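You operate a simulated robot arm through the tools that you are given. There is no shell and no other tool. Be economical: measure what you need, move in short steps, check, and stop when the job is done.

You are at the controls of a simulated two-armed robot. One attempt, no reset.

## Task
Move both guide rails to their green marks and lock them again.

Only the result counts: the job must be done as asked and must still hold three seconds after the hand-in. Knocking over, shifting, dropping, spilling or breaking anything else fails it.

## Robot
Two 7-joint arms with two-finger parallel grippers on one trunk, on a base that drives. Base frame: it is fixed to the floor where the robot stands at the start and does not move with it; the origin is under the middle of the robot, x ahead of it, y to its left, z up; the surface under the hand at the start is at about z = 830. Lengths are in mm, angles in degrees, forces in N, time in s.
The left shoulder is at the start at [70, 187, 1265], the right one opposite. With the tool pointing down near the work surface each hand reaches from about 200 to 780 mm from the robot's upright axis, wherever it stands, measured 20 degrees to its own side. Places, roughly: back guide lever [600, 600, 1000]; back guide rail [900, 500, 1000]; black stop lever [600, 500, 900]; blue clamp lever [600, 400, 900]; carriage lever [1100, 300, 1200]; foot block knob [1000, 400, 1100]; front guide lever [700, 200, 1000]; front guide rail [900, 200, 1000]; green press lever [600, 400, 900]; infeed belt switch [700, 300, 900]. Payload 3.91 kg a hand.
Tool frame (each hand has its own): the origin (TCP) lies between the finger pads and is the grasp point; the fingertips stand 30 mm ahead of it; z points along the fingers, y is the line along which they close. Largest opening 110 mm; finger width 20, thickness 10; the body of the gripper, 48 by 112 mm, starts 55 mm behind the TCP.
Orientation is that of the tool frame in the base frame, as a unit quaternion [x, y, z, w]. With the fingers straight down and closing along the base's y, the tool's x points along the base's -x, its y along +y and its z along -z.

## Interface
- The arms move only by the tool jog_arm. It takes "left_rows", "right_rows" or both (then of equal length, played together; a hand with none holds still); each is a list of rows, each an object of numbers (a shift or turn left out is 0, a gripper value left out holds the last): "tx", "ty", "tz": the shift along the base's x, y, z in mm; "wx", "wy", "wz": the turn, a rotation vector about the base's x, y, z in degrees; "hand": the finger opening in mm, from 0 to 110. In form: [{"tx": .., "ty": .., "tz": .., "wx": .., "wy": .., "wz": .., "hand": ..}, ...]. A call has 1 to 12 rows; each row shifts and turns the commanded pose from where the row before left it. A row lasts 0.2 s, in which the tool goes at most 50 mm and 8.6 degrees; a call with a longer step from one row to the next is refused whole, and so is a gripper value outside its range. Where a pose cannot be reached the arm comes as near as it can. A force on the tool above 90 N (or 10 N above the force at the start of the call, whichever is more), or a blocked arm, ends the call early, and 0.2 s more pass. The fingers move at their own pace (about 72 mm/s each) and stop on an object; they squeeze with about 32 N. The grip force told is the motor's: it shows also when the fingers shut on nothing. Time passes only in rows, and 0.2 s behind the last, so rows that do not move let the fingers close. The reply holds the time, the measured pose of the TCP, the force on the tool along the base axes, the opening and the grip force, in the units named above and with some noise, with the torque about the TCP (base axes, N m) and any sound that the robot's microphone picked up.
- Cameras (640 x 400 px; columns grow to the right, rows downward): "scene" is now at [121.7, 44.8, 1486.6]; the picture's right is [0.57, -0.82, 0.00], its down [-0.52, -0.36, -0.78] and it looks along [0.64, 0.44, -0.63] (base axes); focal length 280 px, centre (320, 200). "left" rides on the left gripper at [72, -17, -103] in its tool frame; the picture's right is [0.23, 0.97, 0.00], its down [-0.76, 0.18, -0.62] and it looks along [-0.61, 0.14, 0.78] (tool axes); focal length 222 px, centre (320, 200). "right" rides on the right gripper at [72, 17, -103] in its tool frame; the picture's right is [-0.23, 0.97, 0.00], its down [-0.76, -0.18, -0.62] and it looks along [-0.61, -0.14, 0.78] (tool axes); focal length 222 px, centre (320, 200). There is no depth. A picture from a camera that has moved, and an enlarged one, comes with that camera's place and axes in the base frame and with its lens.
- snapshot(camera): a new picture of that camera. The clock stands still meanwhile.
- lift_body(by): slides the trunk up (or, below 0, down) by that many mm; the arms and the scene camera ride with it, the base frame stays. It gives what a move gives, with no picture.
- steer(legs): drives the robot by 1 to 6 legs, each [ahead, turn to the left] in mm and degrees, along the robot's own axes; the way and the turn of a leg run together, so that a leg with both is an arc; at most 1500 mm and 180 degrees a leg. The arms and the cameras ride along, it lands a little off, and it stops where it bumps. It gives what a move gives.
- turn_head(pan, tilt): turns the head with the scene camera to pan (to the left, within 86 degrees either way) and tilt (down, from -29 to 69), counted from straight ahead of the robot. It gives what a move gives.
- zoom(camera, box): a new picture of the part [left, top, right, bottom] of that camera's present view, enlarged. The clock stands still meanwhile.
- job_done(): hands the job in; it is judged then, once.

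Go step by step. Nothing tells you exact positions but the pictures and the camera data: compare them with the known pose of the tool, close in by small moves and look again before you grip or let go. The budget is 120 turns and 100 pictures, counting those below and the enlarged ones. Unless the task says otherwise, let go and move clear before handing in, and close with one line.

The tools are called after "Request:" as a command line: name --argument value ..., lists and objects as JSON in quotes. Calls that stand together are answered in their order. jog_arm: Moves the arms, as the interface text tells. Its arguments: {"type":"object","properties":{"left_rows":{"type":"array"},"right_rows":{"type":"array"}},"required":[]} The other tools are called the same way: lift_body (by) slides the trunk up or down; steer (legs) drives the base; turn_head (pan, tilt) turns the head that bears the scene camera; snapshot (camera) takes a picture; zoom (camera, box) takes an enlarged picture of a part of a camera's view; job_done () hands the job in.

At the start:

```text
time_s: 0.0
left_eef_pos: [422.4, 498.1, 1180.7]
left_tool_rot: [0.0, 1.0, 0.0, 0.0]
left_force: [-0.4, -0.4, 0.2]
left_ft_torque: [0.0, 0.04, 0.0]
left_width: 110.2
left_finger_force: 0.1
right_eef_pos: [450.1, 79.2, 1253.5]
right_tool_rot: [0.0, 1.0, -0.001, 0.0]
right_force: [-0.9, -0.7, -0.1]
right_ft_torque: [-0.02, 0.04, -0.01]
right_width: 110.0
right_finger_force: 0.0
trunk travel left (down, up): [-775.0, 165.0]
robot x, y, heading: [-3.8, 0.3, -0.0]
head pan, tilt: [34.4, 39.0]
```

scene: 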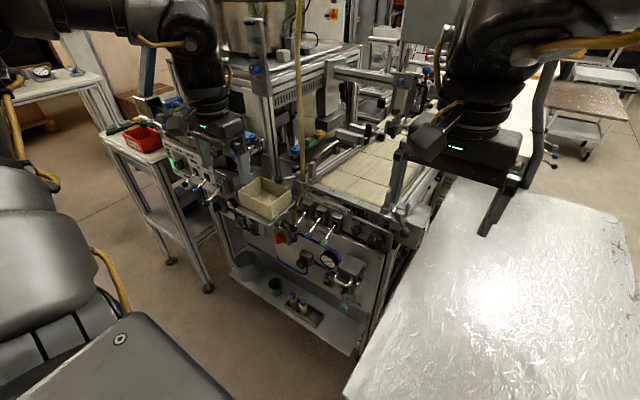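
right: 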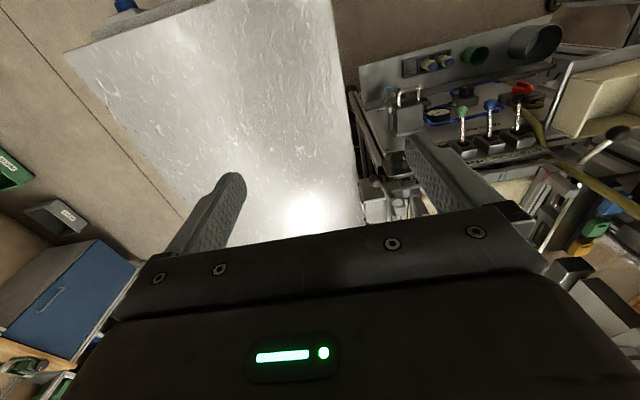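
left: 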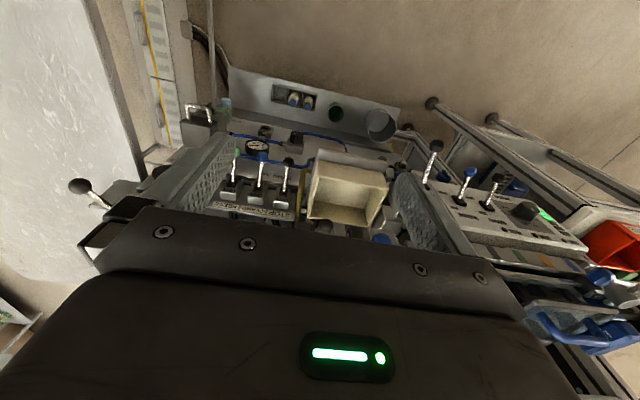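

I see a machine with a belt, levers at the front and guide rails left and right of the belt. I'll zoom in to find the guide levers and the green marks.

Request:
zoom --camera "scene" --box '[280, 100, 460, 260]'

Request:
zoom --camera "scene" --box '[140, 80, 320, 260]'

```text
2.50 times, centred on (370, 180) of scene
camera zoom: at [121.7, 44.8, 1486.6], right [0.57, -0.82, 0.0], down [-0.52, -0.36, -0.78], along [0.64, 0.44, -0.63], focal length 700 px, centre (195, 250)
```

zoom: 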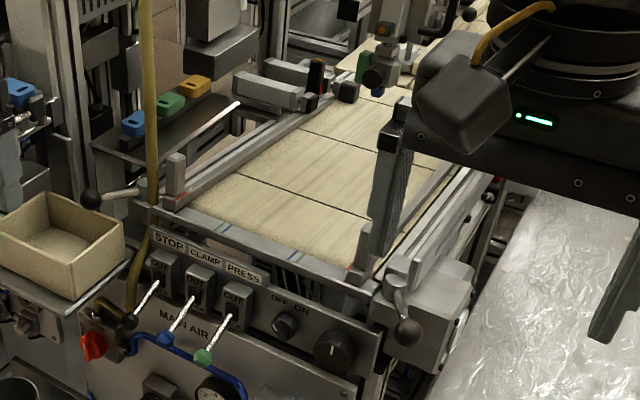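

```text
2.22 times, centred on (230, 170) of scene
camera zoom: at [121.7, 44.8, 1486.6], right [0.57, -0.82, 0.0], down [-0.52, -0.36, -0.78], along [0.64, 0.44, -0.63], focal length 622 px, centre (520, 267)
```

zoom: 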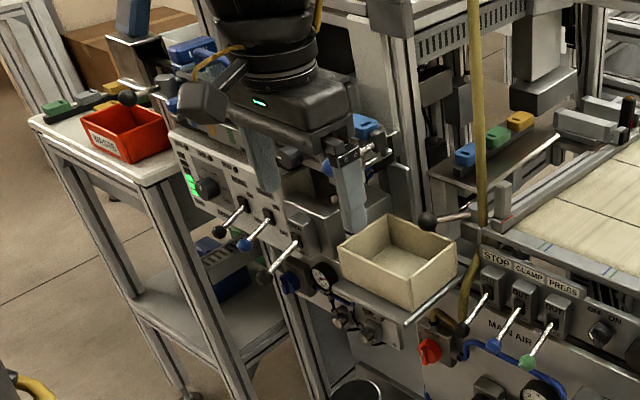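

The levers sit at both front corners of the belt, with a scale bar across the front. I'll move the right hand aside and use the left hand's camera to look at the scale.

Request:
jog_arm --right_rows '[{"ty": -45}, {"ty": -45}, {"ty": -45}, {"ty": -45}, {}, {}]' --left_rows '[{"tz": 30}, {"tz": 30}, {"ty": -40}, {"ty": -40}, {"ty": -40}, {"ty": -40}]'

Request:
snapshot --camera "left"

Request:
zoom --camera "scene" --box '[280, 100, 460, 260]'

```text
time_s: 1.4
left_eef_pos: [421.6, 337.3, 1238.9]
left_tool_rot: [0.0, 1.0, 0.0, 0.0]
left_force: [-0.5, -0.3, 0.1]
left_ft_torque: [0.0, -0.02, -0.02]
left_width: 110.2
left_finger_force: 0.1
right_eef_pos: [451.5, -103.4, 1252.9]
right_tool_rot: [0.001, 1.0, -0.001, 0.0]
right_force: [0.1, 0.8, -0.6]
right_ft_torque: [-0.01, 0.01, -0.02]
right_width: 110.1
right_finger_force: 0.0
trunk travel left (down, up): [-775.0, 165.0]
robot x, y, heading: [-0.3, -3.1, -0.1]
head pan, tilt: [34.4, 39.0]
```

```text
94 pictures are left
camera left: at [350.5, 319.5, 1342.9], right [-0.23, 0.97, 0.0], down [0.76, 0.18, 0.62], along [0.61, 0.14, -0.78], focal length 222 px, centre (320, 200)
```

left: 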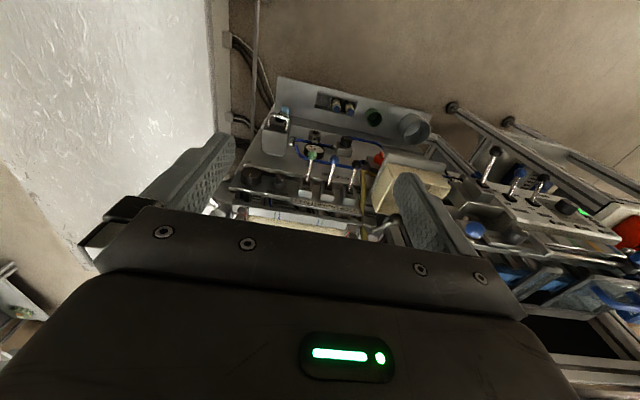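

```text
2.50 times, centred on (370, 180) of scene
camera zoom: at [122.2, 44.4, 1486.6], right [0.57, -0.82, 0.0], down [-0.52, -0.36, -0.78], along [0.64, 0.44, -0.63], focal length 700 px, centre (195, 250)
```

zoom: 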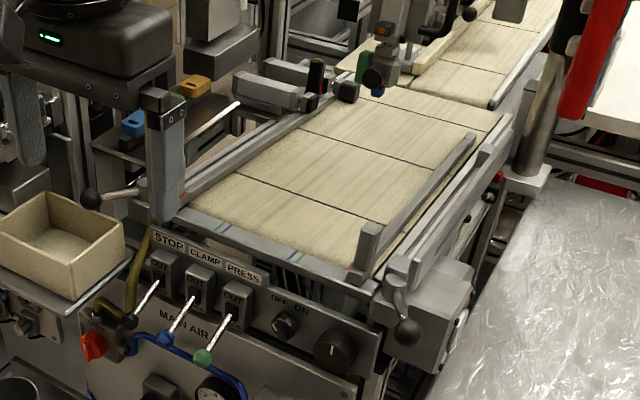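

The front rail is now in view. I'll magnify the scale bar and both levers.

Request:
zoom --camera "scene" --box '[330, 170, 400, 215]'

Request:
zoom --camera "scene" --box '[375, 150, 455, 250]'

Request:
zoom --camera "left" --box '[200, 160, 440, 260]'

```text
8.89 times, centred on (365, 192) of scene
camera zoom: at [122.2, 44.4, 1486.6], right [0.57, -0.82, 0.0], down [-0.52, -0.36, -0.78], along [0.64, 0.44, -0.63], focal length 2487 px, centre (-80, 267)
```

zoom: 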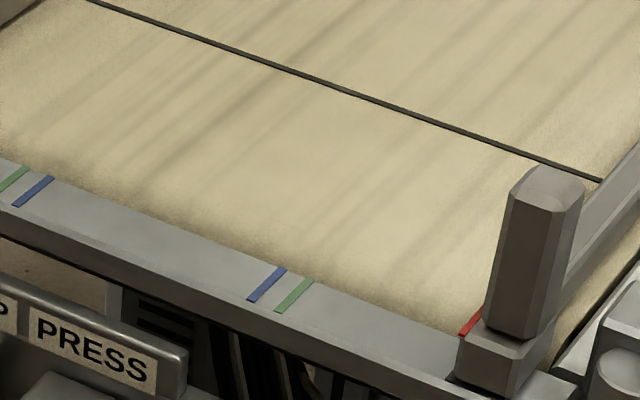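

```text
4.00 times, centred on (415, 200) of scene
camera zoom: at [122.2, 44.4, 1486.6], right [0.57, -0.82, 0.0], down [-0.52, -0.36, -0.78], along [0.64, 0.44, -0.63], focal length 1119 px, centre (-60, 200)
```

zoom: 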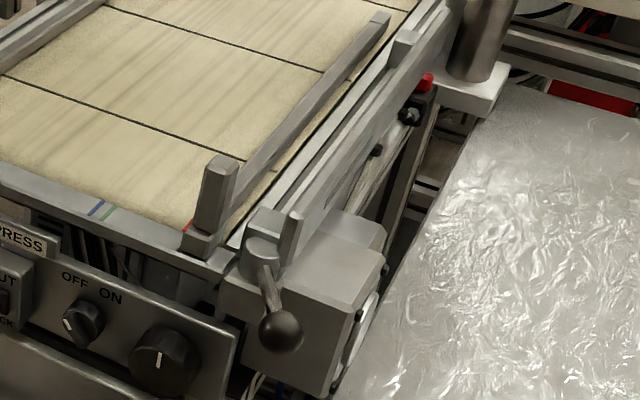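

```text
2.67 times, centred on (320, 210) of left
camera zoom: at [350.5, 319.5, 1342.9], right [-0.23, 0.97, 0.0], down [0.76, 0.18, 0.62], along [0.61, 0.14, -0.78], focal length 592 px, centre (320, 173)
```

zoom: 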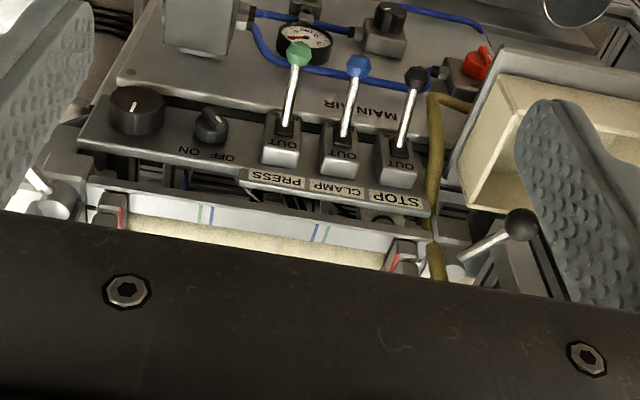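

The blue/green mark pairs lie on the scale bar, green on the outer side of each pair, and both rails stand at red. I'll put each hand's camera over its own lever, keeping the left hand clear of the hanging yellow hose at about [620, 445].

Request:
jog_arm --left_rows '[{"ty": 48}, {"ty": 48}, {"ty": 48}, {"ty": 48}, {"tx": 40}, {"tx": 40}, {"tx": 20}, {}]' --right_rows '[{"ty": 0}, {"ty": 0}, {"ty": 48}, {"ty": 48}, {"ty": 48}, {"ty": 48}, {"ty": 48, "tx": 10}, {"ty": 40, "tx": 20}]'

Request:
snapshot --camera "left"

Request:
snapshot --camera "right"

```text
time_s: 3.4
left_eef_pos: [521.8, 531.7, 1240.6]
left_tool_rot: [0.001, 1.0, 0.0, 0.0]
left_force: [0.4, -1.1, -1.3]
left_ft_torque: [-0.02, -0.05, 0.0]
left_width: 110.3
left_finger_force: 0.1
right_eef_pos: [479.9, 113.3, 1290.9]
right_tool_rot: [0.029, 0.998, 0.047, 0.006]
right_force: [-0.2, -1.1, 1.0]
right_ft_torque: [-0.05, 0.0, 0.01]
right_width: 110.1
right_finger_force: 0.0
right hand out of reach, approached as far as the arm can: row 7, 8
trunk travel left (down, up): [-775.0, 165.0]
robot x, y, heading: [-0.8, -4.8, -0.2]
head pan, tilt: [34.4, 39.0]
stopped in row 8 (right hand): the arm was blocked; the commanded pose is now the measured one
```

```text
89 pictures are left
camera left: at [450.8, 512.6, 1343.9], right [-0.23, 0.97, 0.0], down [0.76, 0.18, 0.62], along [0.61, 0.14, -0.78], focal length 222 px, centre (320, 200)
```

left: 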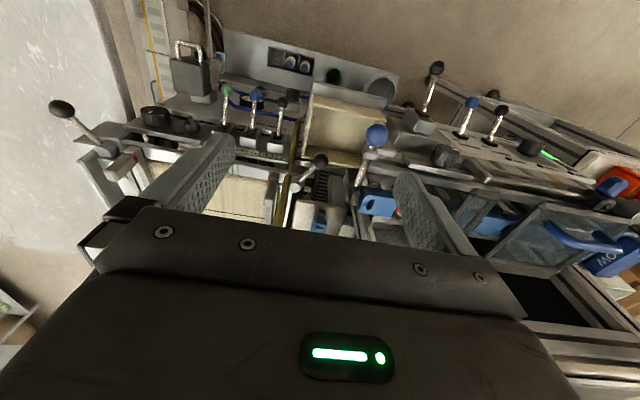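

```text
88 pictures are left
camera right: at [407.3, 123.9, 1395.2], right [0.28, 0.95, 0.09], down [0.74, -0.28, 0.61], along [0.61, -0.11, -0.79], focal length 222 px, centre (320, 200)
```

right: 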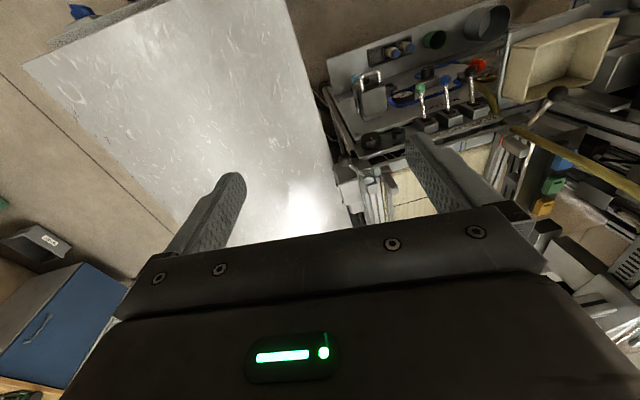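

The right hand can't reach across from here, and the shiny table is in front of the robot. I need to drive about 340 mm to the left, so I'll retract the arms and look around first.

Request:
jog_arm --left_rows '[{"tx": -45}, {"tx": -45}, {"tx": -45, "ty": -10}, {"ty": -45}, {"ty": -45}, {"ty": -45}]' --right_rows '[{"ty": -45}, {"ty": -45}, {"ty": -45}, {"ty": -45, "tx": -30}, {"ty": -45, "tx": -30, "tz": -20}, {"tx": -40, "tz": -20}]'

Request:
turn_head --pan -80 --tilt 30

Request:
snapshot --camera "scene"

Request:
turn_head --pan 80 --tilt 40

Request:
snapshot --camera "scene"

```text
refused: row 4 steps farther than a row can; nothing moved
```

```text
time_s: 5.3
left_eef_pos: [521.7, 528.7, 1240.4]
left_tool_rot: [0.0, 1.0, 0.0, 0.0]
left_force: [0.8, -0.3, -1.0]
left_ft_torque: [-0.02, 0.02, 0.01]
left_width: 110.2
left_finger_force: 0.0
right_eef_pos: [480.5, 112.3, 1291.3]
right_tool_rot: [0.029, 0.999, 0.045, 0.005]
right_force: [0.1, 0.0, 0.0]
right_ft_torque: [0.0, -0.02, 0.03]
right_width: 110.0
right_finger_force: 0.1
trunk travel left (down, up): [-775.0, 165.0]
robot x, y, heading: [-2.3, -0.4, 0.2]
head pan, tilt: [-80.0, 30.0]
```

```text
87 pictures are left
camera scene: at [66.8, -92.6, 1500.5], right [-0.98, -0.17, 0.0], down [-0.09, 0.49, -0.87], along [0.15, -0.85, -0.5], focal length 280 px, centre (320, 200)
```

scene: 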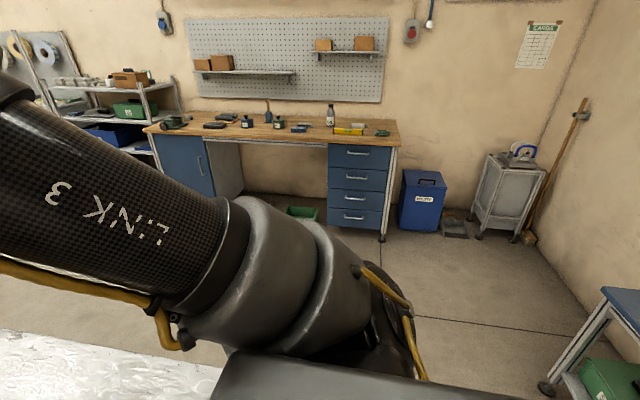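

```text
time_s: 7.8
left_eef_pos: [521.9, 530.2, 1240.7]
left_tool_rot: [0.001, 1.0, 0.0, 0.0]
left_force: [-1.0, -1.5, -0.7]
left_ft_torque: [0.02, -0.01, 0.03]
left_width: 110.1
left_finger_force: 0.0
right_eef_pos: [479.1, 112.1, 1290.8]
right_tool_rot: [0.029, 0.998, 0.046, 0.005]
right_force: [0.7, 0.7, 0.1]
right_ft_torque: [0.01, 0.01, 0.0]
right_width: 109.6
right_finger_force: 0.1
trunk travel left (down, up): [-775.0, 165.0]
robot x, y, heading: [3.6, 1.9, -0.0]
head pan, tilt: [80.0, 40.0]
```

```text
86 pictures are left
camera scene: at [65.8, 80.1, 1485.2], right [0.98, -0.17, 0.0], down [-0.11, -0.63, -0.77], along [0.13, 0.75, -0.64], focal length 280 px, centre (320, 200)
```

scene: 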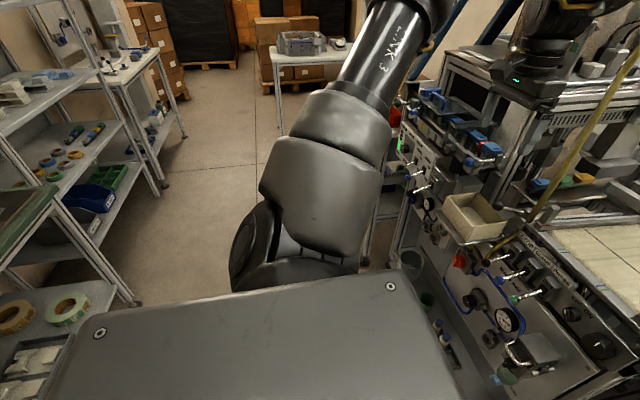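

The front is clear, but there are shelves behind on the left. I'll retract the arms and take another look backward to judge the clearance.

Request:
jog_arm --left_rows '[{"tx": -45}, {"tx": -45}, {"tx": -45, "ty": -10}, {"ty": -45}, {"ty": -45}, {"ty": -45}]' --right_rows '[{"ty": -45}, {"ty": -45}, {"ty": -45}, {"ty": -35, "tx": -30}, {"ty": -35, "tx": -30}, {"tx": -40, "tz": -20}]'

Request:
turn_head --pan 86 --tilt 20

Request:
snapshot --camera "scene"

Request:
turn_head --pan -86 --tilt 55

Request:
snapshot --camera "scene"

```text
time_s: 9.2
left_eef_pos: [386.8, 382.6, 1242.7]
left_tool_rot: [0.001, 1.0, 0.001, 0.001]
left_force: [0.7, 1.0, 0.2]
left_ft_torque: [0.02, 0.02, 0.0]
left_width: 109.9
left_finger_force: 0.0
right_eef_pos: [377.7, -92.1, 1266.7]
right_tool_rot: [0.028, 0.999, 0.042, 0.005]
right_force: [-0.6, -0.4, 0.7]
right_ft_torque: [-0.01, -0.01, 0.02]
right_width: 110.1
right_finger_force: 0.0
trunk travel left (down, up): [-775.0, 165.0]
robot x, y, heading: [-2.0, -1.0, -0.1]
head pan, tilt: [80.0, 40.0]
```

```text
time_s: 10.0
left_eef_pos: [386.7, 383.8, 1241.9]
left_tool_rot: [0.001, 1.0, 0.0, 0.001]
left_force: [0.2, -0.1, 0.3]
left_ft_torque: [-0.02, 0.02, -0.01]
left_width: 110.0
left_finger_force: 0.1
right_eef_pos: [378.5, -89.4, 1267.8]
right_tool_rot: [0.027, 0.999, 0.042, 0.006]
right_force: [-0.8, -0.3, -0.8]
right_ft_torque: [-0.01, -0.01, -0.01]
right_width: 110.2
right_finger_force: 0.0
trunk travel left (down, up): [-775.0, 165.0]
robot x, y, heading: [0.9, -2.6, 0.2]
head pan, tilt: [85.9, 20.0]
```

```text
85 pictures are left
camera scene: at [57.7, 89.7, 1516.4], right [1.0, -0.07, 0.0], down [-0.02, -0.34, -0.94], along [0.07, 0.94, -0.34], focal length 280 px, centre (320, 200)
```

scene: 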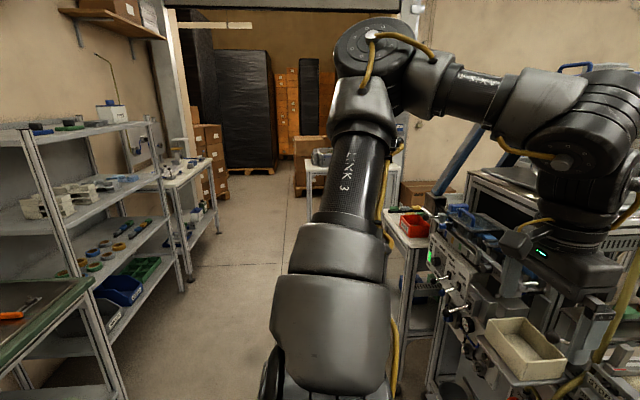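

```text
time_s: 12.6
left_eef_pos: [386.3, 384.6, 1241.1]
left_tool_rot: [0.0, 1.0, 0.0, 0.0]
left_force: [0.9, 0.3, 0.0]
left_ft_torque: [0.01, -0.01, 0.01]
left_width: 110.2
left_finger_force: 0.1
right_eef_pos: [378.1, -90.5, 1267.1]
right_tool_rot: [0.028, 0.999, 0.043, 0.005]
right_force: [0.0, 0.2, 0.4]
right_ft_torque: [-0.03, 0.01, -0.01]
right_width: 110.1
right_finger_force: 0.1
trunk travel left (down, up): [-775.0, 165.0]
robot x, y, heading: [-0.4, -1.0, 0.0]
head pan, tilt: [-85.9, 55.0]
```

```text
84 pictures are left
camera scene: at [56.1, -75.8, 1464.5], right [-1.0, -0.07, 0.0], down [-0.06, 0.82, -0.57], along [0.04, -0.57, -0.82], focal length 280 px, centre (320, 200)
```

scene: 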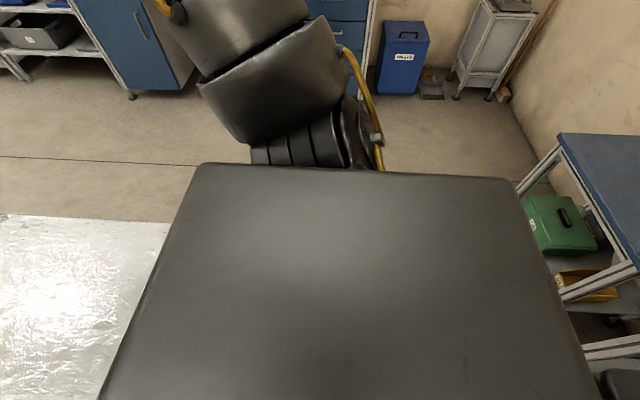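

Behind the robot there are tables at x ≈ -670, so a small reverse manoeuvre fits. I'll back up a little, turn right 65°, reverse to y ≈ 340 and turn back.

Request:
steer --legs '[[-70, 0], [0, -65], [-375, 0], [0, 65]]'

Request:
turn_head --pan 0 --tilt 35

Request:
snapshot --camera "scene"

```text
time_s: 21.2
left_eef_pos: [171.6, 708.4, 1242.7]
left_tool_rot: [0.01, 1.0, 0.0, 0.001]
left_force: [0.1, 1.0, -0.3]
left_ft_torque: [0.0, -0.03, -0.02]
left_width: 110.2
left_finger_force: 0.0
right_eef_pos: [152.8, 233.3, 1266.6]
right_tool_rot: [0.038, 0.998, 0.044, 0.005]
right_force: [-0.3, -0.4, -0.5]
right_ft_torque: [0.03, -0.02, 0.0]
right_width: 109.8
right_finger_force: 0.1
trunk travel left (down, up): [-775.0, 165.0]
robot x, y, heading: [-221.3, 332.1, -1.0]
head pan, tilt: [-85.9, 55.0]
```

```text
time_s: 22.8
left_eef_pos: [171.3, 707.3, 1241.5]
left_tool_rot: [0.01, 1.0, 0.001, 0.0]
left_force: [-0.9, 0.1, -0.2]
left_ft_torque: [-0.02, 0.02, 0.02]
left_width: 109.9
left_finger_force: 0.1
right_eef_pos: [154.2, 235.2, 1266.8]
right_tool_rot: [0.037, 0.998, 0.043, 0.007]
right_force: [-0.5, -0.2, 0.2]
right_ft_torque: [-0.02, 0.0, -0.04]
right_width: 110.1
right_finger_force: 0.2
trunk travel left (down, up): [-775.0, 165.0]
robot x, y, heading: [-224.1, 331.8, -1.2]
head pan, tilt: [0.0, 35.0]
```

```text
83 pictures are left
camera scene: at [-83.7, 325.7, 1492.7], right [-0.02, -1.0, 0.0], down [-0.57, 0.01, -0.82], along [0.82, -0.02, -0.57], focal length 280 px, centre (320, 200)
```

scene: 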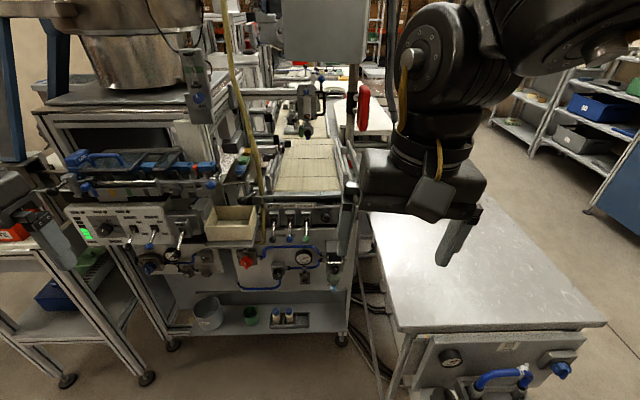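

The robot now faces the machine at y ≈ 332. I'll drive forward to x ≈ -10, shifting slightly left to stay clear of the table.

Request:
steer --legs '[[0, 12], [215, 0], [0, -11]]'

Request:
turn_head --pan 0 --tilt 35

Request:
zoom --camera "scene" --box '[220, 120, 400, 240]'

```text
time_s: 26.0
left_eef_pos: [373.7, 758.0, 1242.6]
left_tool_rot: [0.0, 1.0, -0.001, -0.001]
left_force: [-0.4, 0.7, 0.6]
left_ft_torque: [-0.03, 0.0, 0.03]
left_width: 109.8
left_finger_force: 0.2
right_eef_pos: [364.0, 283.5, 1267.8]
right_tool_rot: [0.026, 0.999, 0.043, 0.006]
right_force: [-0.4, -0.3, 0.2]
right_ft_torque: [0.03, 0.04, 0.02]
right_width: 110.0
right_finger_force: 0.0
trunk travel left (down, up): [-775.0, 165.0]
robot x, y, heading: [-15.6, 370.8, -0.1]
head pan, tilt: [0.0, 35.0]
```

```text
time_s: 26.6
left_eef_pos: [371.3, 757.9, 1242.0]
left_tool_rot: [0.0, 1.0, 0.0, 0.0]
left_force: [0.3, 0.6, 0.2]
left_ft_torque: [-0.02, -0.04, -0.01]
left_width: 109.8
left_finger_force: 0.0
right_eef_pos: [363.6, 283.2, 1267.7]
right_tool_rot: [0.028, 0.999, 0.043, 0.006]
right_force: [0.6, -0.4, 0.4]
right_ft_torque: [-0.02, 0.04, -0.02]
right_width: 110.0
right_finger_force: 0.1
trunk travel left (down, up): [-775.0, 165.0]
robot x, y, heading: [-15.9, 372.1, 0.1]
head pan, tilt: [0.0, 35.0]
```

```text
3.33 times, centred on (310, 180) of scene
camera zoom: at [124.4, 369.5, 1492.7], right [0.0, -1.0, 0.0], down [-0.57, 0.0, -0.82], along [0.82, 0.0, -0.57], focal length 933 px, centre (353, 267)
```

zoom: 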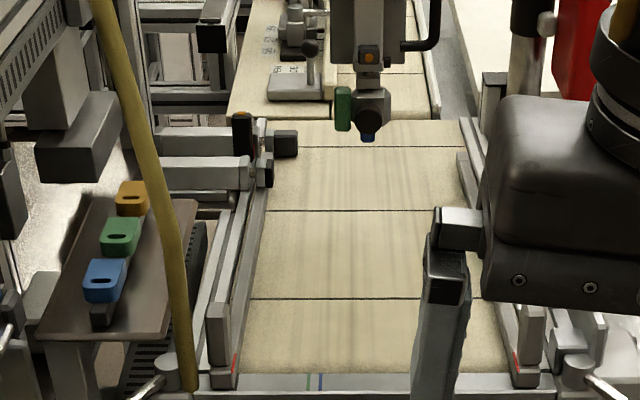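

The robot is well placed. I'll move the right hand aside to y ≈ 120 and look at the front of the machine.

Request:
jog_arm --right_rows '[{"ty": -45}, {"ty": -45}, {"ty": -45}, {"ty": -45}, {}]'

Request:
turn_head --pan 0 --tilt 42

Request:
zoom --camera "scene" --box '[230, 150, 330, 230]'

Request:
zoom --camera "scene" --box '[320, 150, 420, 230]'

Request:
snapshot --camera "scene"

```text
time_s: 27.8
left_eef_pos: [375.2, 750.0, 1242.6]
left_tool_rot: [0.002, 1.0, 0.003, -0.001]
left_force: [0.6, -1.1, -0.3]
left_ft_torque: [0.02, 0.02, -0.01]
left_width: 110.2
left_finger_force: 0.2
right_eef_pos: [349.5, 128.4, 1254.6]
right_tool_rot: [0.03, 0.998, 0.046, 0.004]
right_force: [0.9, -0.7, -0.7]
right_ft_torque: [0.07, 0.02, 0.02]
right_width: 110.5
right_finger_force: 0.0
right hand out of reach, approached as far as the arm can: row 3, 4
trunk travel left (down, up): [-775.0, 165.0]
robot x, y, heading: [-10.1, 375.4, -0.0]
head pan, tilt: [0.0, 35.0]
```

```text
time_s: 28.5
left_eef_pos: [373.5, 754.8, 1243.3]
left_tool_rot: [0.002, 1.0, 0.0, -0.001]
left_force: [-0.3, 0.2, -0.2]
left_ft_torque: [0.01, 0.01, 0.01]
left_width: 109.8
left_finger_force: 0.0
right_eef_pos: [348.0, 131.1, 1256.9]
right_tool_rot: [0.029, 0.999, 0.045, 0.006]
right_force: [0.0, -0.6, 0.4]
right_ft_torque: [0.01, -0.02, -0.01]
right_width: 110.2
right_finger_force: 0.1
trunk travel left (down, up): [-775.0, 165.0]
robot x, y, heading: [-19.0, 372.8, 0.0]
head pan, tilt: [0.0, 42.0]
```

```text
5.00 times, centred on (280, 190) of scene
camera zoom: at [121.7, 365.9, 1482.0], right [0.0, -1.0, 0.0], down [-0.67, 0.0, -0.74], along [0.74, 0.0, -0.67], focal length 1399 px, centre (520, 250)
```

zoom: 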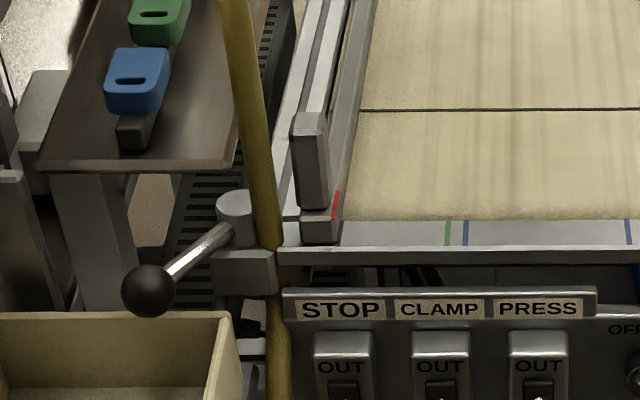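

```text
5.00 times, centred on (370, 190) of scene
camera zoom: at [121.7, 365.9, 1482.0], right [0.0, -1.0, 0.0], down [-0.67, 0.0, -0.74], along [0.74, 0.0, -0.67], focal length 1399 px, centre (70, 250)
```

zoom: 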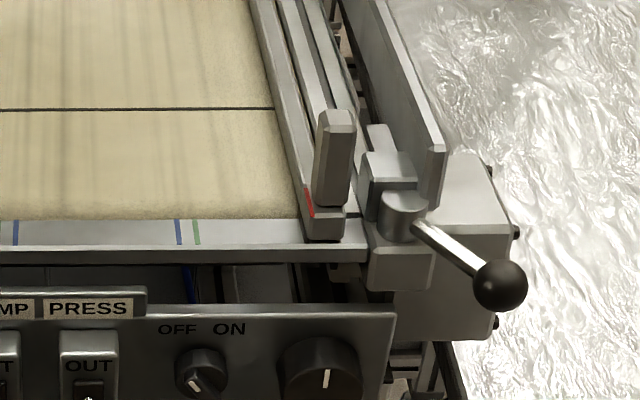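

```text
79 pictures are left
camera scene: at [121.7, 365.9, 1482.0], right [0.0, -1.0, 0.0], down [-0.67, 0.0, -0.74], along [0.74, 0.0, -0.67], focal length 280 px, centre (320, 200)
```

scene: 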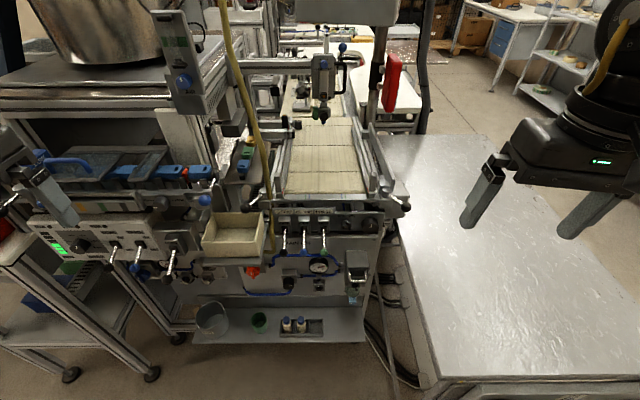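

The red pointers sit on the feet of the rail posts, at y ≈ 464 and 238, and the green marks are at y ≈ 405 and 298. The locking levers have hubs at about [686, 516, 998] and [686, 189, 998], with balls at about [635, 555, 990] and [635, 148, 990]. I need to check the obstacles near the back lever (hose, box, a blue-ball rod).

Request:
zoom --camera "scene" --box '[150, 140, 290, 260]'

Request:
zoom --camera "scene" --box '[380, 170, 420, 220]'

Request:
snapshot --camera "left"

```text
3.33 times, centred on (220, 200) of scene
camera zoom: at [121.7, 365.9, 1482.0], right [0.0, -1.0, 0.0], down [-0.67, 0.0, -0.74], along [0.74, 0.0, -0.67], focal length 933 px, centre (653, 200)
```

zoom: 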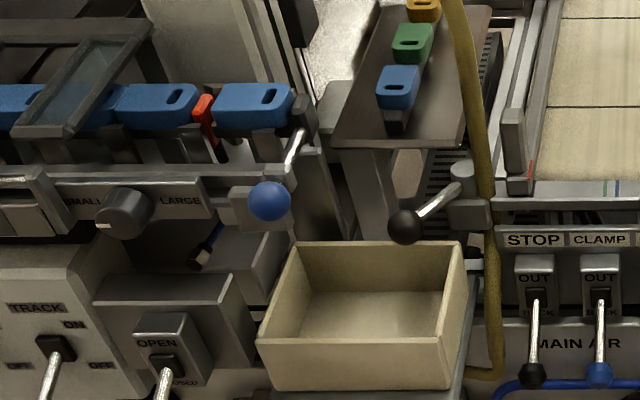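

```text
8.00 times, centred on (400, 195) of scene
camera zoom: at [121.7, 365.9, 1482.0], right [0.0, -1.0, 0.0], down [-0.67, 0.0, -0.74], along [0.74, 0.0, -0.67], focal length 2238 px, centre (-320, 240)
```

zoom: 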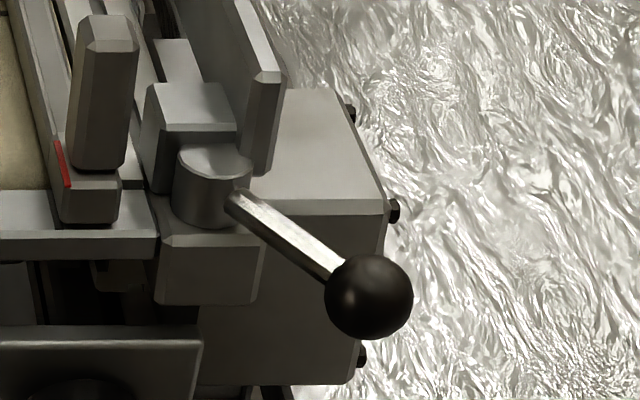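

```text
76 pictures are left
camera left: at [302.7, 735.6, 1345.8], right [-0.23, 0.97, 0.0], down [0.76, 0.18, 0.62], along [0.61, 0.14, -0.78], focal length 222 px, centre (320, 200)
```

left: 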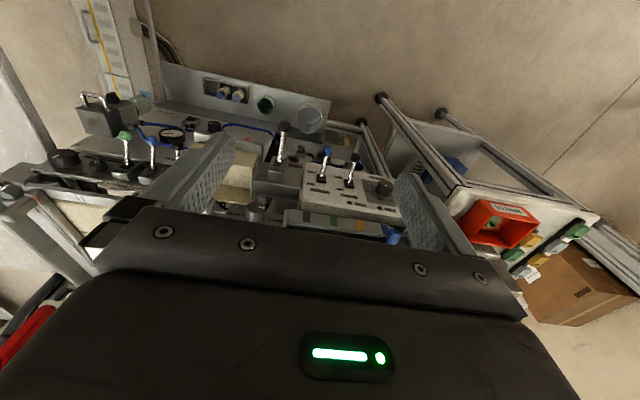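

The front lever is unobstructed: a vertical hub with the arm pointing toward the robot and outward. I'll bring the right hand above its ball, straightened and yawed by 39° so the fingers close along the lever's swing.

Request:
jog_arm --right_rows '[{"wx": -5.2, "wy": 0.7, "wz": 3.3, "tx": 40}, {"wz": 7.8, "tx": 40, "tz": -15}, {"wz": 7.8, "tx": 40, "tz": -15}, {"wz": 7.8, "tx": 40, "tz": -15, "ty": 5}, {"wz": 7.8, "tx": 40, "tz": -15, "ty": 5}, {"wz": 7.8, "tx": 40, "tz": -15, "ty": 7}, {"tx": 35, "tz": -15}, {}]'

Request:
snapshot --camera "right"

Request:
zoom --camera "scene" --box '[340, 120, 460, 240]'

```text
time_s: 30.3
left_eef_pos: [371.9, 758.2, 1242.0]
left_tool_rot: [-0.001, 1.0, 0.0, 0.0]
left_force: [0.5, -0.3, 0.8]
left_ft_torque: [0.03, 0.0, 0.02]
left_width: 109.9
left_finger_force: 0.1
right_eef_pos: [395.2, 424.0, 1194.1]
right_tool_rot: [-0.316, 0.948, 0.03, 0.014]
right_force: [0.1, -0.1, 0.7]
right_ft_torque: [0.01, 0.03, -0.04]
right_width: 109.8
right_finger_force: 0.0
right hand out of reach, approached as far as the arm can: row 1, 2, 3, 4, 5, 6, 7
trunk travel left (down, up): [-775.0, 165.0]
robot x, y, heading: [-11.8, 368.0, 0.1]
head pan, tilt: [0.0, 42.0]
```

```text
75 pictures are left
camera right: at [326.8, 387.0, 1294.7], right [-0.4, 0.91, 0.06], down [0.71, 0.27, 0.65], along [0.58, 0.3, -0.76], focal length 222 px, centre (320, 200)
```

right: 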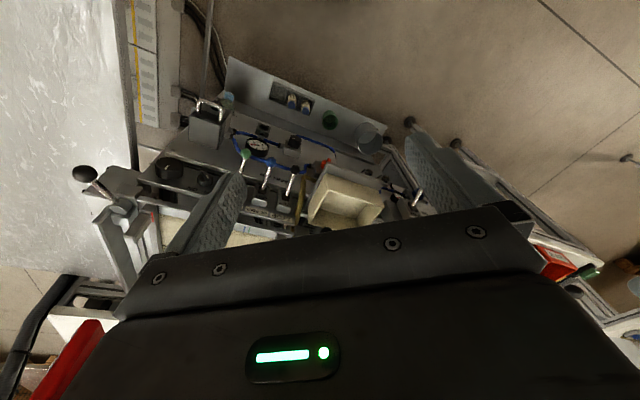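

```text
3.33 times, centred on (400, 180) of scene
camera zoom: at [119.4, 370.1, 1482.2], right [0.0, -1.0, 0.0], down [-0.67, 0.0, -0.74], along [0.74, 0.0, -0.67], focal length 933 px, centre (53, 267)
```

zoom: 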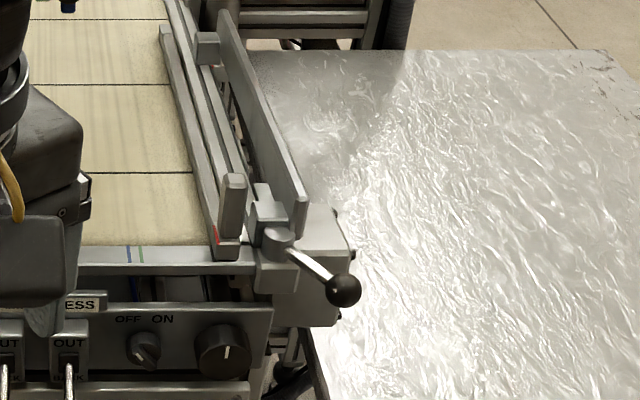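

The right arm ran into joint limits with that yaw and drifted sideways. I'll undo the yaw in small steps and see where it goes.

Request:
jog_arm --right_rows '[{"wz": -8, "tz": 10}, {"wz": -8, "tz": 10}, {"wz": -8}, {"wz": -8}, {"wz": -7}, {}]'

```text
time_s: 31.7
left_eef_pos: [370.9, 757.1, 1240.8]
left_tool_rot: [0.0, 1.0, 0.0, 0.001]
left_force: [0.0, -0.2, 0.4]
left_ft_torque: [-0.03, 0.04, -0.01]
left_width: 109.9
left_finger_force: 0.0
right_eef_pos: [388.6, 422.0, 1190.6]
right_tool_rot: [-0.001, 1.0, -0.002, 0.0]
right_force: [0.4, -0.5, 0.0]
right_ft_torque: [-0.02, -0.02, 0.04]
right_width: 110.1
right_finger_force: 0.0
trunk travel left (down, up): [-775.0, 165.0]
robot x, y, heading: [-16.8, 372.0, 0.1]
head pan, tilt: [0.0, 42.0]
```

Orientation is restored without complaint. Now I'll translate the right hand back to the right side.

Request:
jog_arm --right_rows '[{"ty": -45}, {"ty": -45}, {"ty": -45}, {"ty": -45}, {"ty": -45}, {}]'

```text
time_s: 33.1
left_eef_pos: [370.6, 758.0, 1241.4]
left_tool_rot: [0.0, 1.0, -0.002, -0.001]
left_force: [0.3, -0.4, 0.5]
left_ft_torque: [-0.04, 0.0, -0.03]
left_width: 110.3
left_finger_force: 0.1
right_eef_pos: [385.2, 198.4, 1190.7]
right_tool_rot: [-0.002, 1.0, -0.004, 0.0]
right_force: [0.1, 0.1, -0.4]
right_ft_torque: [0.02, 0.03, -0.01]
right_width: 109.6
right_finger_force: 0.0
trunk travel left (down, up): [-775.0, 165.0]
robot x, y, heading: [-14.5, 371.7, -0.3]
head pan, tilt: [0.0, 42.0]
```

Good, it moves freely now. I'll advance toward the front lever with zero yaw.

Request:
jog_arm --right_rows '[{"tx": 45, "ty": -10}, {"tx": 45, "ty": -10}, {"tx": 45, "ty": -10}, {"tx": 45, "ty": -10, "tz": -20}, {"tz": -20}, {}]'

Request:
snapshot --camera "right"

```text
refused: row 4 steps farther than a row can; nothing moved
```

```text
73 pictures are left
camera right: at [313.4, 214.5, 1293.8], right [0.22, 0.97, -0.01], down [0.76, -0.17, 0.62], along [0.61, -0.14, -0.78], focal length 222 px, centre (320, 200)
```

right: 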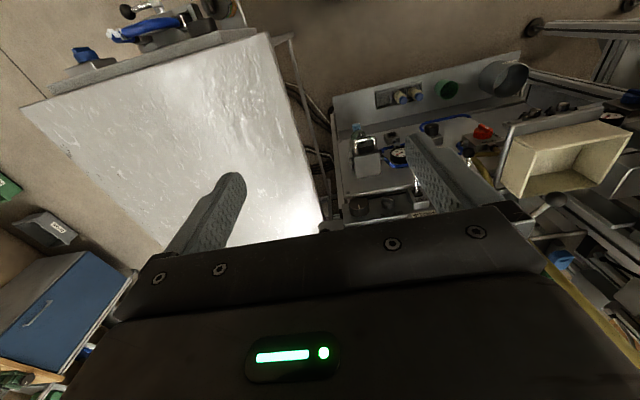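

Request:
jog_arm --right_rows '[{"tx": 45, "ty": -10}, {"tx": 45, "ty": -10}, {"tx": 45, "ty": -10}, {"tx": 40, "ty": -10, "tz": -20}, {"tz": -20}, {}]'

Request:
snapshot --camera "right"

```text
time_s: 34.5
left_eef_pos: [371.0, 755.1, 1241.9]
left_tool_rot: [0.002, 1.0, 0.0, 0.0]
left_force: [-0.7, 0.5, 0.2]
left_ft_torque: [0.01, 0.01, 0.01]
left_width: 110.0
left_finger_force: 0.0
right_eef_pos: [487.8, 241.1, 1137.6]
right_tool_rot: [0.0, 1.0, -0.001, 0.0]
right_force: [0.0, -0.2, 0.0]
right_ft_torque: [-0.01, -0.01, 0.02]
right_width: 109.9
right_finger_force: 0.0
right hand out of reach, approached as far as the arm can: row 1, 2, 3, 4
trunk travel left (down, up): [-775.0, 165.0]
robot x, y, heading: [-14.8, 371.4, 0.2]
head pan, tilt: [0.0, 42.0]
```

```text
72 pictures are left
camera right: at [416.7, 257.0, 1242.1], right [0.23, 0.97, 0.0], down [0.76, -0.17, 0.62], along [0.61, -0.14, -0.78], focal length 222 px, centre (320, 200)
```

right: 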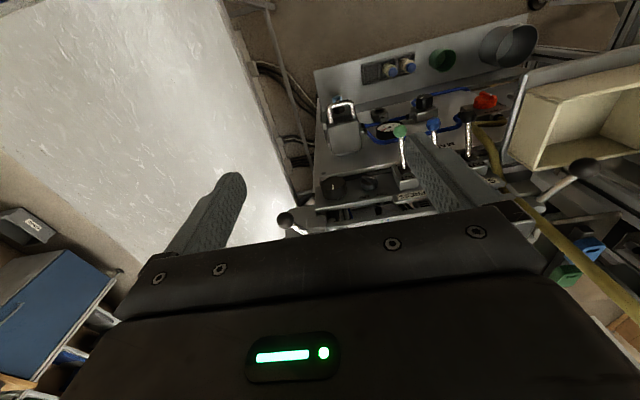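

The hand works too high relative to the shoulder here, so raising the trunk should extend the reach. I'll lift it 165 mm.

Request:
lift_body --by 160

Request:
jog_arm --right_rows '[{"tz": -45}, {"tz": -45}, {"tz": -45}, {"ty": -45}, {"ty": -40}, {"tx": 40}, {"tx": 40}, {}]' --left_rows '[{"tz": -45}, {"tz": -45}, {"tz": -45}, {}, {}, {}, {}, {}]'

Request:
snapshot --camera "scene"

```text
time_s: 36.3
left_eef_pos: [371.3, 755.6, 1401.3]
left_tool_rot: [0.0, 1.0, 0.0, -0.001]
left_force: [0.7, 0.4, 0.3]
left_ft_torque: [0.0, 0.01, 0.0]
left_width: 109.9
left_finger_force: 0.1
right_eef_pos: [488.9, 241.5, 1297.2]
right_tool_rot: [-0.001, 1.0, -0.002, 0.0]
right_force: [-0.2, -0.5, -0.1]
right_ft_torque: [-0.01, 0.01, -0.02]
right_width: 109.9
right_finger_force: 0.1
trunk travel left (down, up): [-935.0, 5.0]
robot x, y, heading: [-14.7, 373.4, 0.1]
head pan, tilt: [0.0, 42.0]
```

```text
time_s: 38.1
left_eef_pos: [369.3, 753.9, 1267.6]
left_tool_rot: [0.001, 1.0, 0.001, 0.001]
left_force: [0.8, -0.2, -0.7]
left_ft_torque: [0.02, -0.02, 0.04]
left_width: 109.8
left_finger_force: 0.0
right_eef_pos: [487.2, 239.0, 1175.3]
right_tool_rot: [0.001, 1.0, -0.002, 0.002]
right_force: [0.9, -0.5, 0.7]
right_ft_torque: [0.04, 0.0, -0.01]
right_width: 110.0
right_finger_force: 0.1
right hand out of reach, approached as far as the arm can: row 3, 4, 5, 6, 7
trunk travel left (down, up): [-935.0, 5.0]
robot x, y, heading: [-13.6, 369.7, -0.1]
head pan, tilt: [0.0, 42.0]
```

```text
71 pictures are left
camera scene: at [117.6, 366.3, 1642.4], right [0.0, -1.0, 0.0], down [-0.67, 0.0, -0.74], along [0.74, 0.0, -0.67], focal length 280 px, centre (320, 200)
```

scene: 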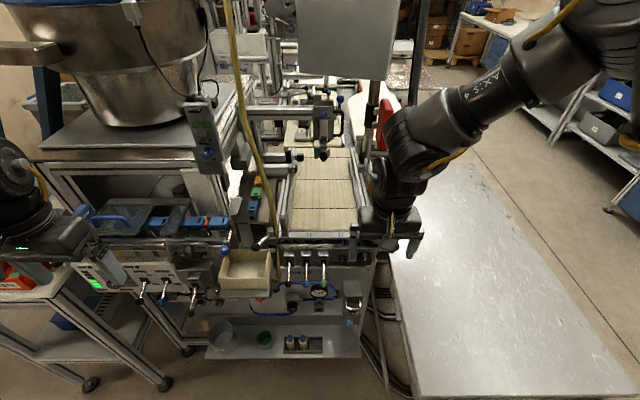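

The right arm is stuck at some joint limit. I'll test whether turning the hand the other way, with small moves, frees it.

Request:
jog_arm --right_rows '[{"wz": -8}, {"wz": -8}, {"wz": -8}, {"tx": 30}, {"tx": 30}, {"ty": -30}, {"ty": -30}, {}]'

```text
time_s: 39.9
left_eef_pos: [370.6, 757.3, 1266.2]
left_tool_rot: [0.0, 1.0, -0.001, -0.001]
left_force: [0.7, 0.3, -1.1]
left_ft_torque: [0.0, 0.05, 0.0]
left_width: 110.0
left_finger_force: 0.2
right_eef_pos: [549.8, 183.0, 1174.5]
right_tool_rot: [0.207, 0.978, -0.003, 0.0]
right_force: [0.3, -0.3, 0.6]
right_ft_torque: [-0.01, 0.03, -0.01]
right_width: 110.1
right_finger_force: 0.1
trunk travel left (down, up): [-935.0, 5.0]
robot x, y, heading: [-12.2, 370.5, 0.2]
head pan, tilt: [0.0, 42.0]
```

Turning the hand to the right frees the arm: it now follows. Let me look through the right camera near the lever.

Request:
snapshot --camera "right"

Request:
zoom --camera "right" --box '[200, 140, 400, 240]'

```text
70 pictures are left
camera right: at [491.2, 228.6, 1279.1], right [0.6, 0.8, -0.01], down [0.63, -0.47, 0.62], along [0.5, -0.38, -0.78], focal length 222 px, centre (320, 200)
```

right: 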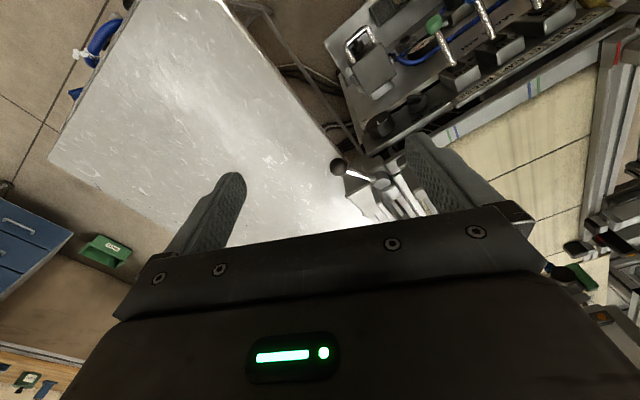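

```text
3.20 times, centred on (300, 190) of right
camera zoom: at [491.2, 228.6, 1279.1], right [0.6, 0.8, -0.01], down [0.63, -0.47, 0.62], along [0.5, -0.38, -0.78], focal length 711 px, centre (384, 232)
```

zoom: 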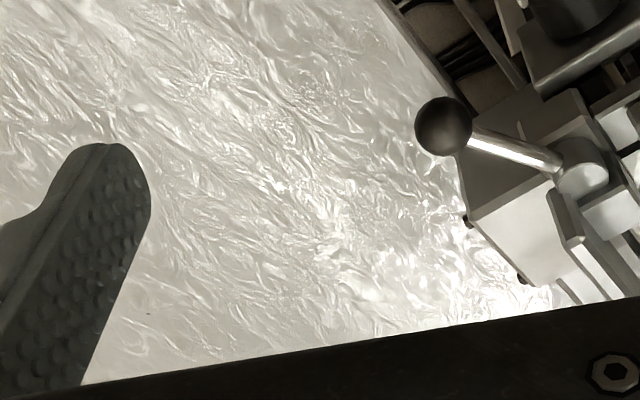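

The ball of the front lever is at about [640, 148, 990]. I'll close the fingers and come down on its outer side to push it inward gently.

Request:
jog_arm --right_rows '[{"tx": 25, "ty": -17, "hand": 0}, {"tx": 25, "ty": -17}, {"tx": 25, "ty": -17}, {"tx": 25, "ty": -16}, {"tz": -40}, {"tz": -40}, {"tz": -40}, {}]'

Request:
zoom --camera "right" --box '[220, 100, 460, 250]'

Request:
zoom --camera "scene" --box '[320, 200, 440, 280]'

```text
time_s: 41.7
left_eef_pos: [369.5, 756.5, 1266.0]
left_tool_rot: [0.0, 1.0, 0.0, 0.0]
left_force: [0.0, 0.0, -0.1]
left_ft_torque: [0.05, 0.02, 0.02]
left_width: 109.9
left_finger_force: 0.1
right_eef_pos: [582.4, 160.1, 1055.1]
right_tool_rot: [0.209, 0.978, -0.002, 0.0]
right_force: [0.2, 0.3, 0.9]
right_ft_torque: [-0.01, -0.04, -0.03]
right_width: 0.0
right_finger_force: 31.8
right hand out of reach, approached as far as the arm can: row 2, 3, 4, 6, 7
trunk travel left (down, up): [-935.0, 5.0]
robot x, y, heading: [-15.3, 372.6, -0.1]
head pan, tilt: [0.0, 42.0]
```

```text
2.67 times, centred on (340, 175) of right
camera zoom: at [523.1, 205.3, 1159.9], right [0.61, 0.8, 0.0], down [0.62, -0.47, 0.63], along [0.5, -0.38, -0.78], focal length 592 px, centre (267, 267)
```

zoom: 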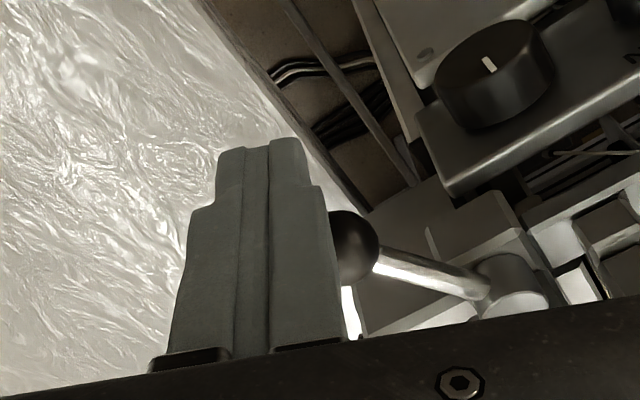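

```text
5.00 times, centred on (380, 240) of scene
camera zoom: at [119.5, 368.6, 1642.2], right [0.0, -1.0, 0.0], down [-0.67, 0.0, -0.74], along [0.74, 0.0, -0.67], focal length 1399 px, centre (20, 0)
```

zoom: 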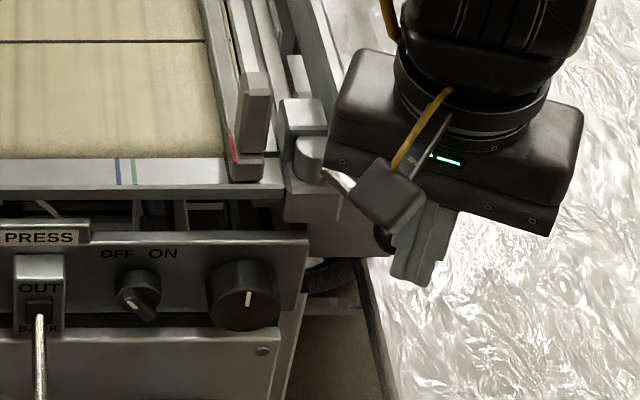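

Out of reach again at this yaw. I'll turn further right, raised slightly, and see whether the arm follows.

Request:
jog_arm --right_rows '[{"tz": 20, "wz": -8}, {"wz": -8}, {"wz": -8}, {"tx": 25, "ty": -17}, {"tx": 25, "ty": -17}, {"tx": 10, "ty": -10}, {}]'

```text
time_s: 43.3
left_eef_pos: [369.6, 756.8, 1266.0]
left_tool_rot: [-0.001, 1.0, 0.0, 0.0]
left_force: [-0.6, -0.1, 0.5]
left_ft_torque: [0.07, 0.0, 0.02]
left_width: 109.8
left_finger_force: 0.1
right_eef_pos: [641.4, 117.9, 1074.5]
right_tool_rot: [0.406, 0.914, -0.002, -0.001]
right_force: [0.2, -0.3, -0.4]
right_ft_torque: [0.02, -0.02, -0.02]
right_width: 0.2
right_finger_force: 32.4
trunk travel left (down, up): [-935.0, 5.0]
robot x, y, heading: [-15.0, 373.0, 0.2]
head pan, tilt: [0.0, 42.0]
```

At yaw -48° the hand follows. I'll lower it beside the ball on its outer side.

Request:
jog_arm --right_rows '[{"tx": 9, "ty": -3}, {"tz": -25}, {"tz": -25}, {"tz": -20}, {}]'

Request:
snapshot --camera "right"

Request:
zoom --camera "scene" --box '[340, 200, 440, 280]'

```text
time_s: 44.5
left_eef_pos: [369.5, 755.3, 1266.2]
left_tool_rot: [0.0, 1.0, 0.0, 0.0]
left_force: [1.0, 0.6, 0.1]
left_ft_torque: [-0.04, 0.0, 0.03]
left_width: 110.0
left_finger_force: 0.0
right_eef_pos: [650.5, 116.7, 1005.3]
right_tool_rot: [0.405, 0.914, -0.001, 0.0]
right_force: [-0.2, 0.7, -0.3]
right_ft_torque: [0.02, 0.05, 0.01]
right_width: 0.0
right_finger_force: 32.0
trunk travel left (down, up): [-935.0, 5.0]
robot x, y, heading: [-15.3, 369.1, -0.1]
head pan, tilt: [0.0, 42.0]
```

```text
66 pictures are left
camera right: at [615.9, 181.4, 1109.8], right [0.87, 0.48, 0.0], down [0.38, -0.68, 0.62], along [0.3, -0.55, -0.78], focal length 222 px, centre (320, 200)
```

right: 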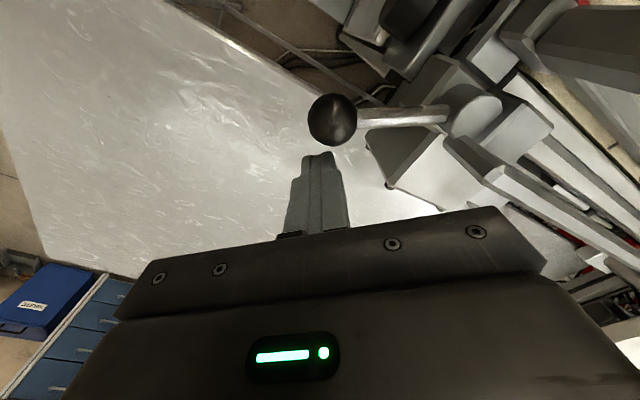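

```text
5.00 times, centred on (390, 240) of scene
camera zoom: at [119.4, 368.8, 1642.3], right [0.0, -1.0, 0.0], down [-0.67, 0.0, -0.74], along [0.74, 0.0, -0.67], focal length 1399 px, centre (-30, 0)
```

zoom: 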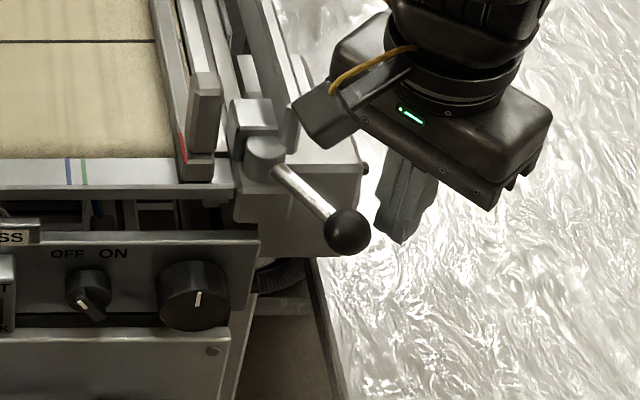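

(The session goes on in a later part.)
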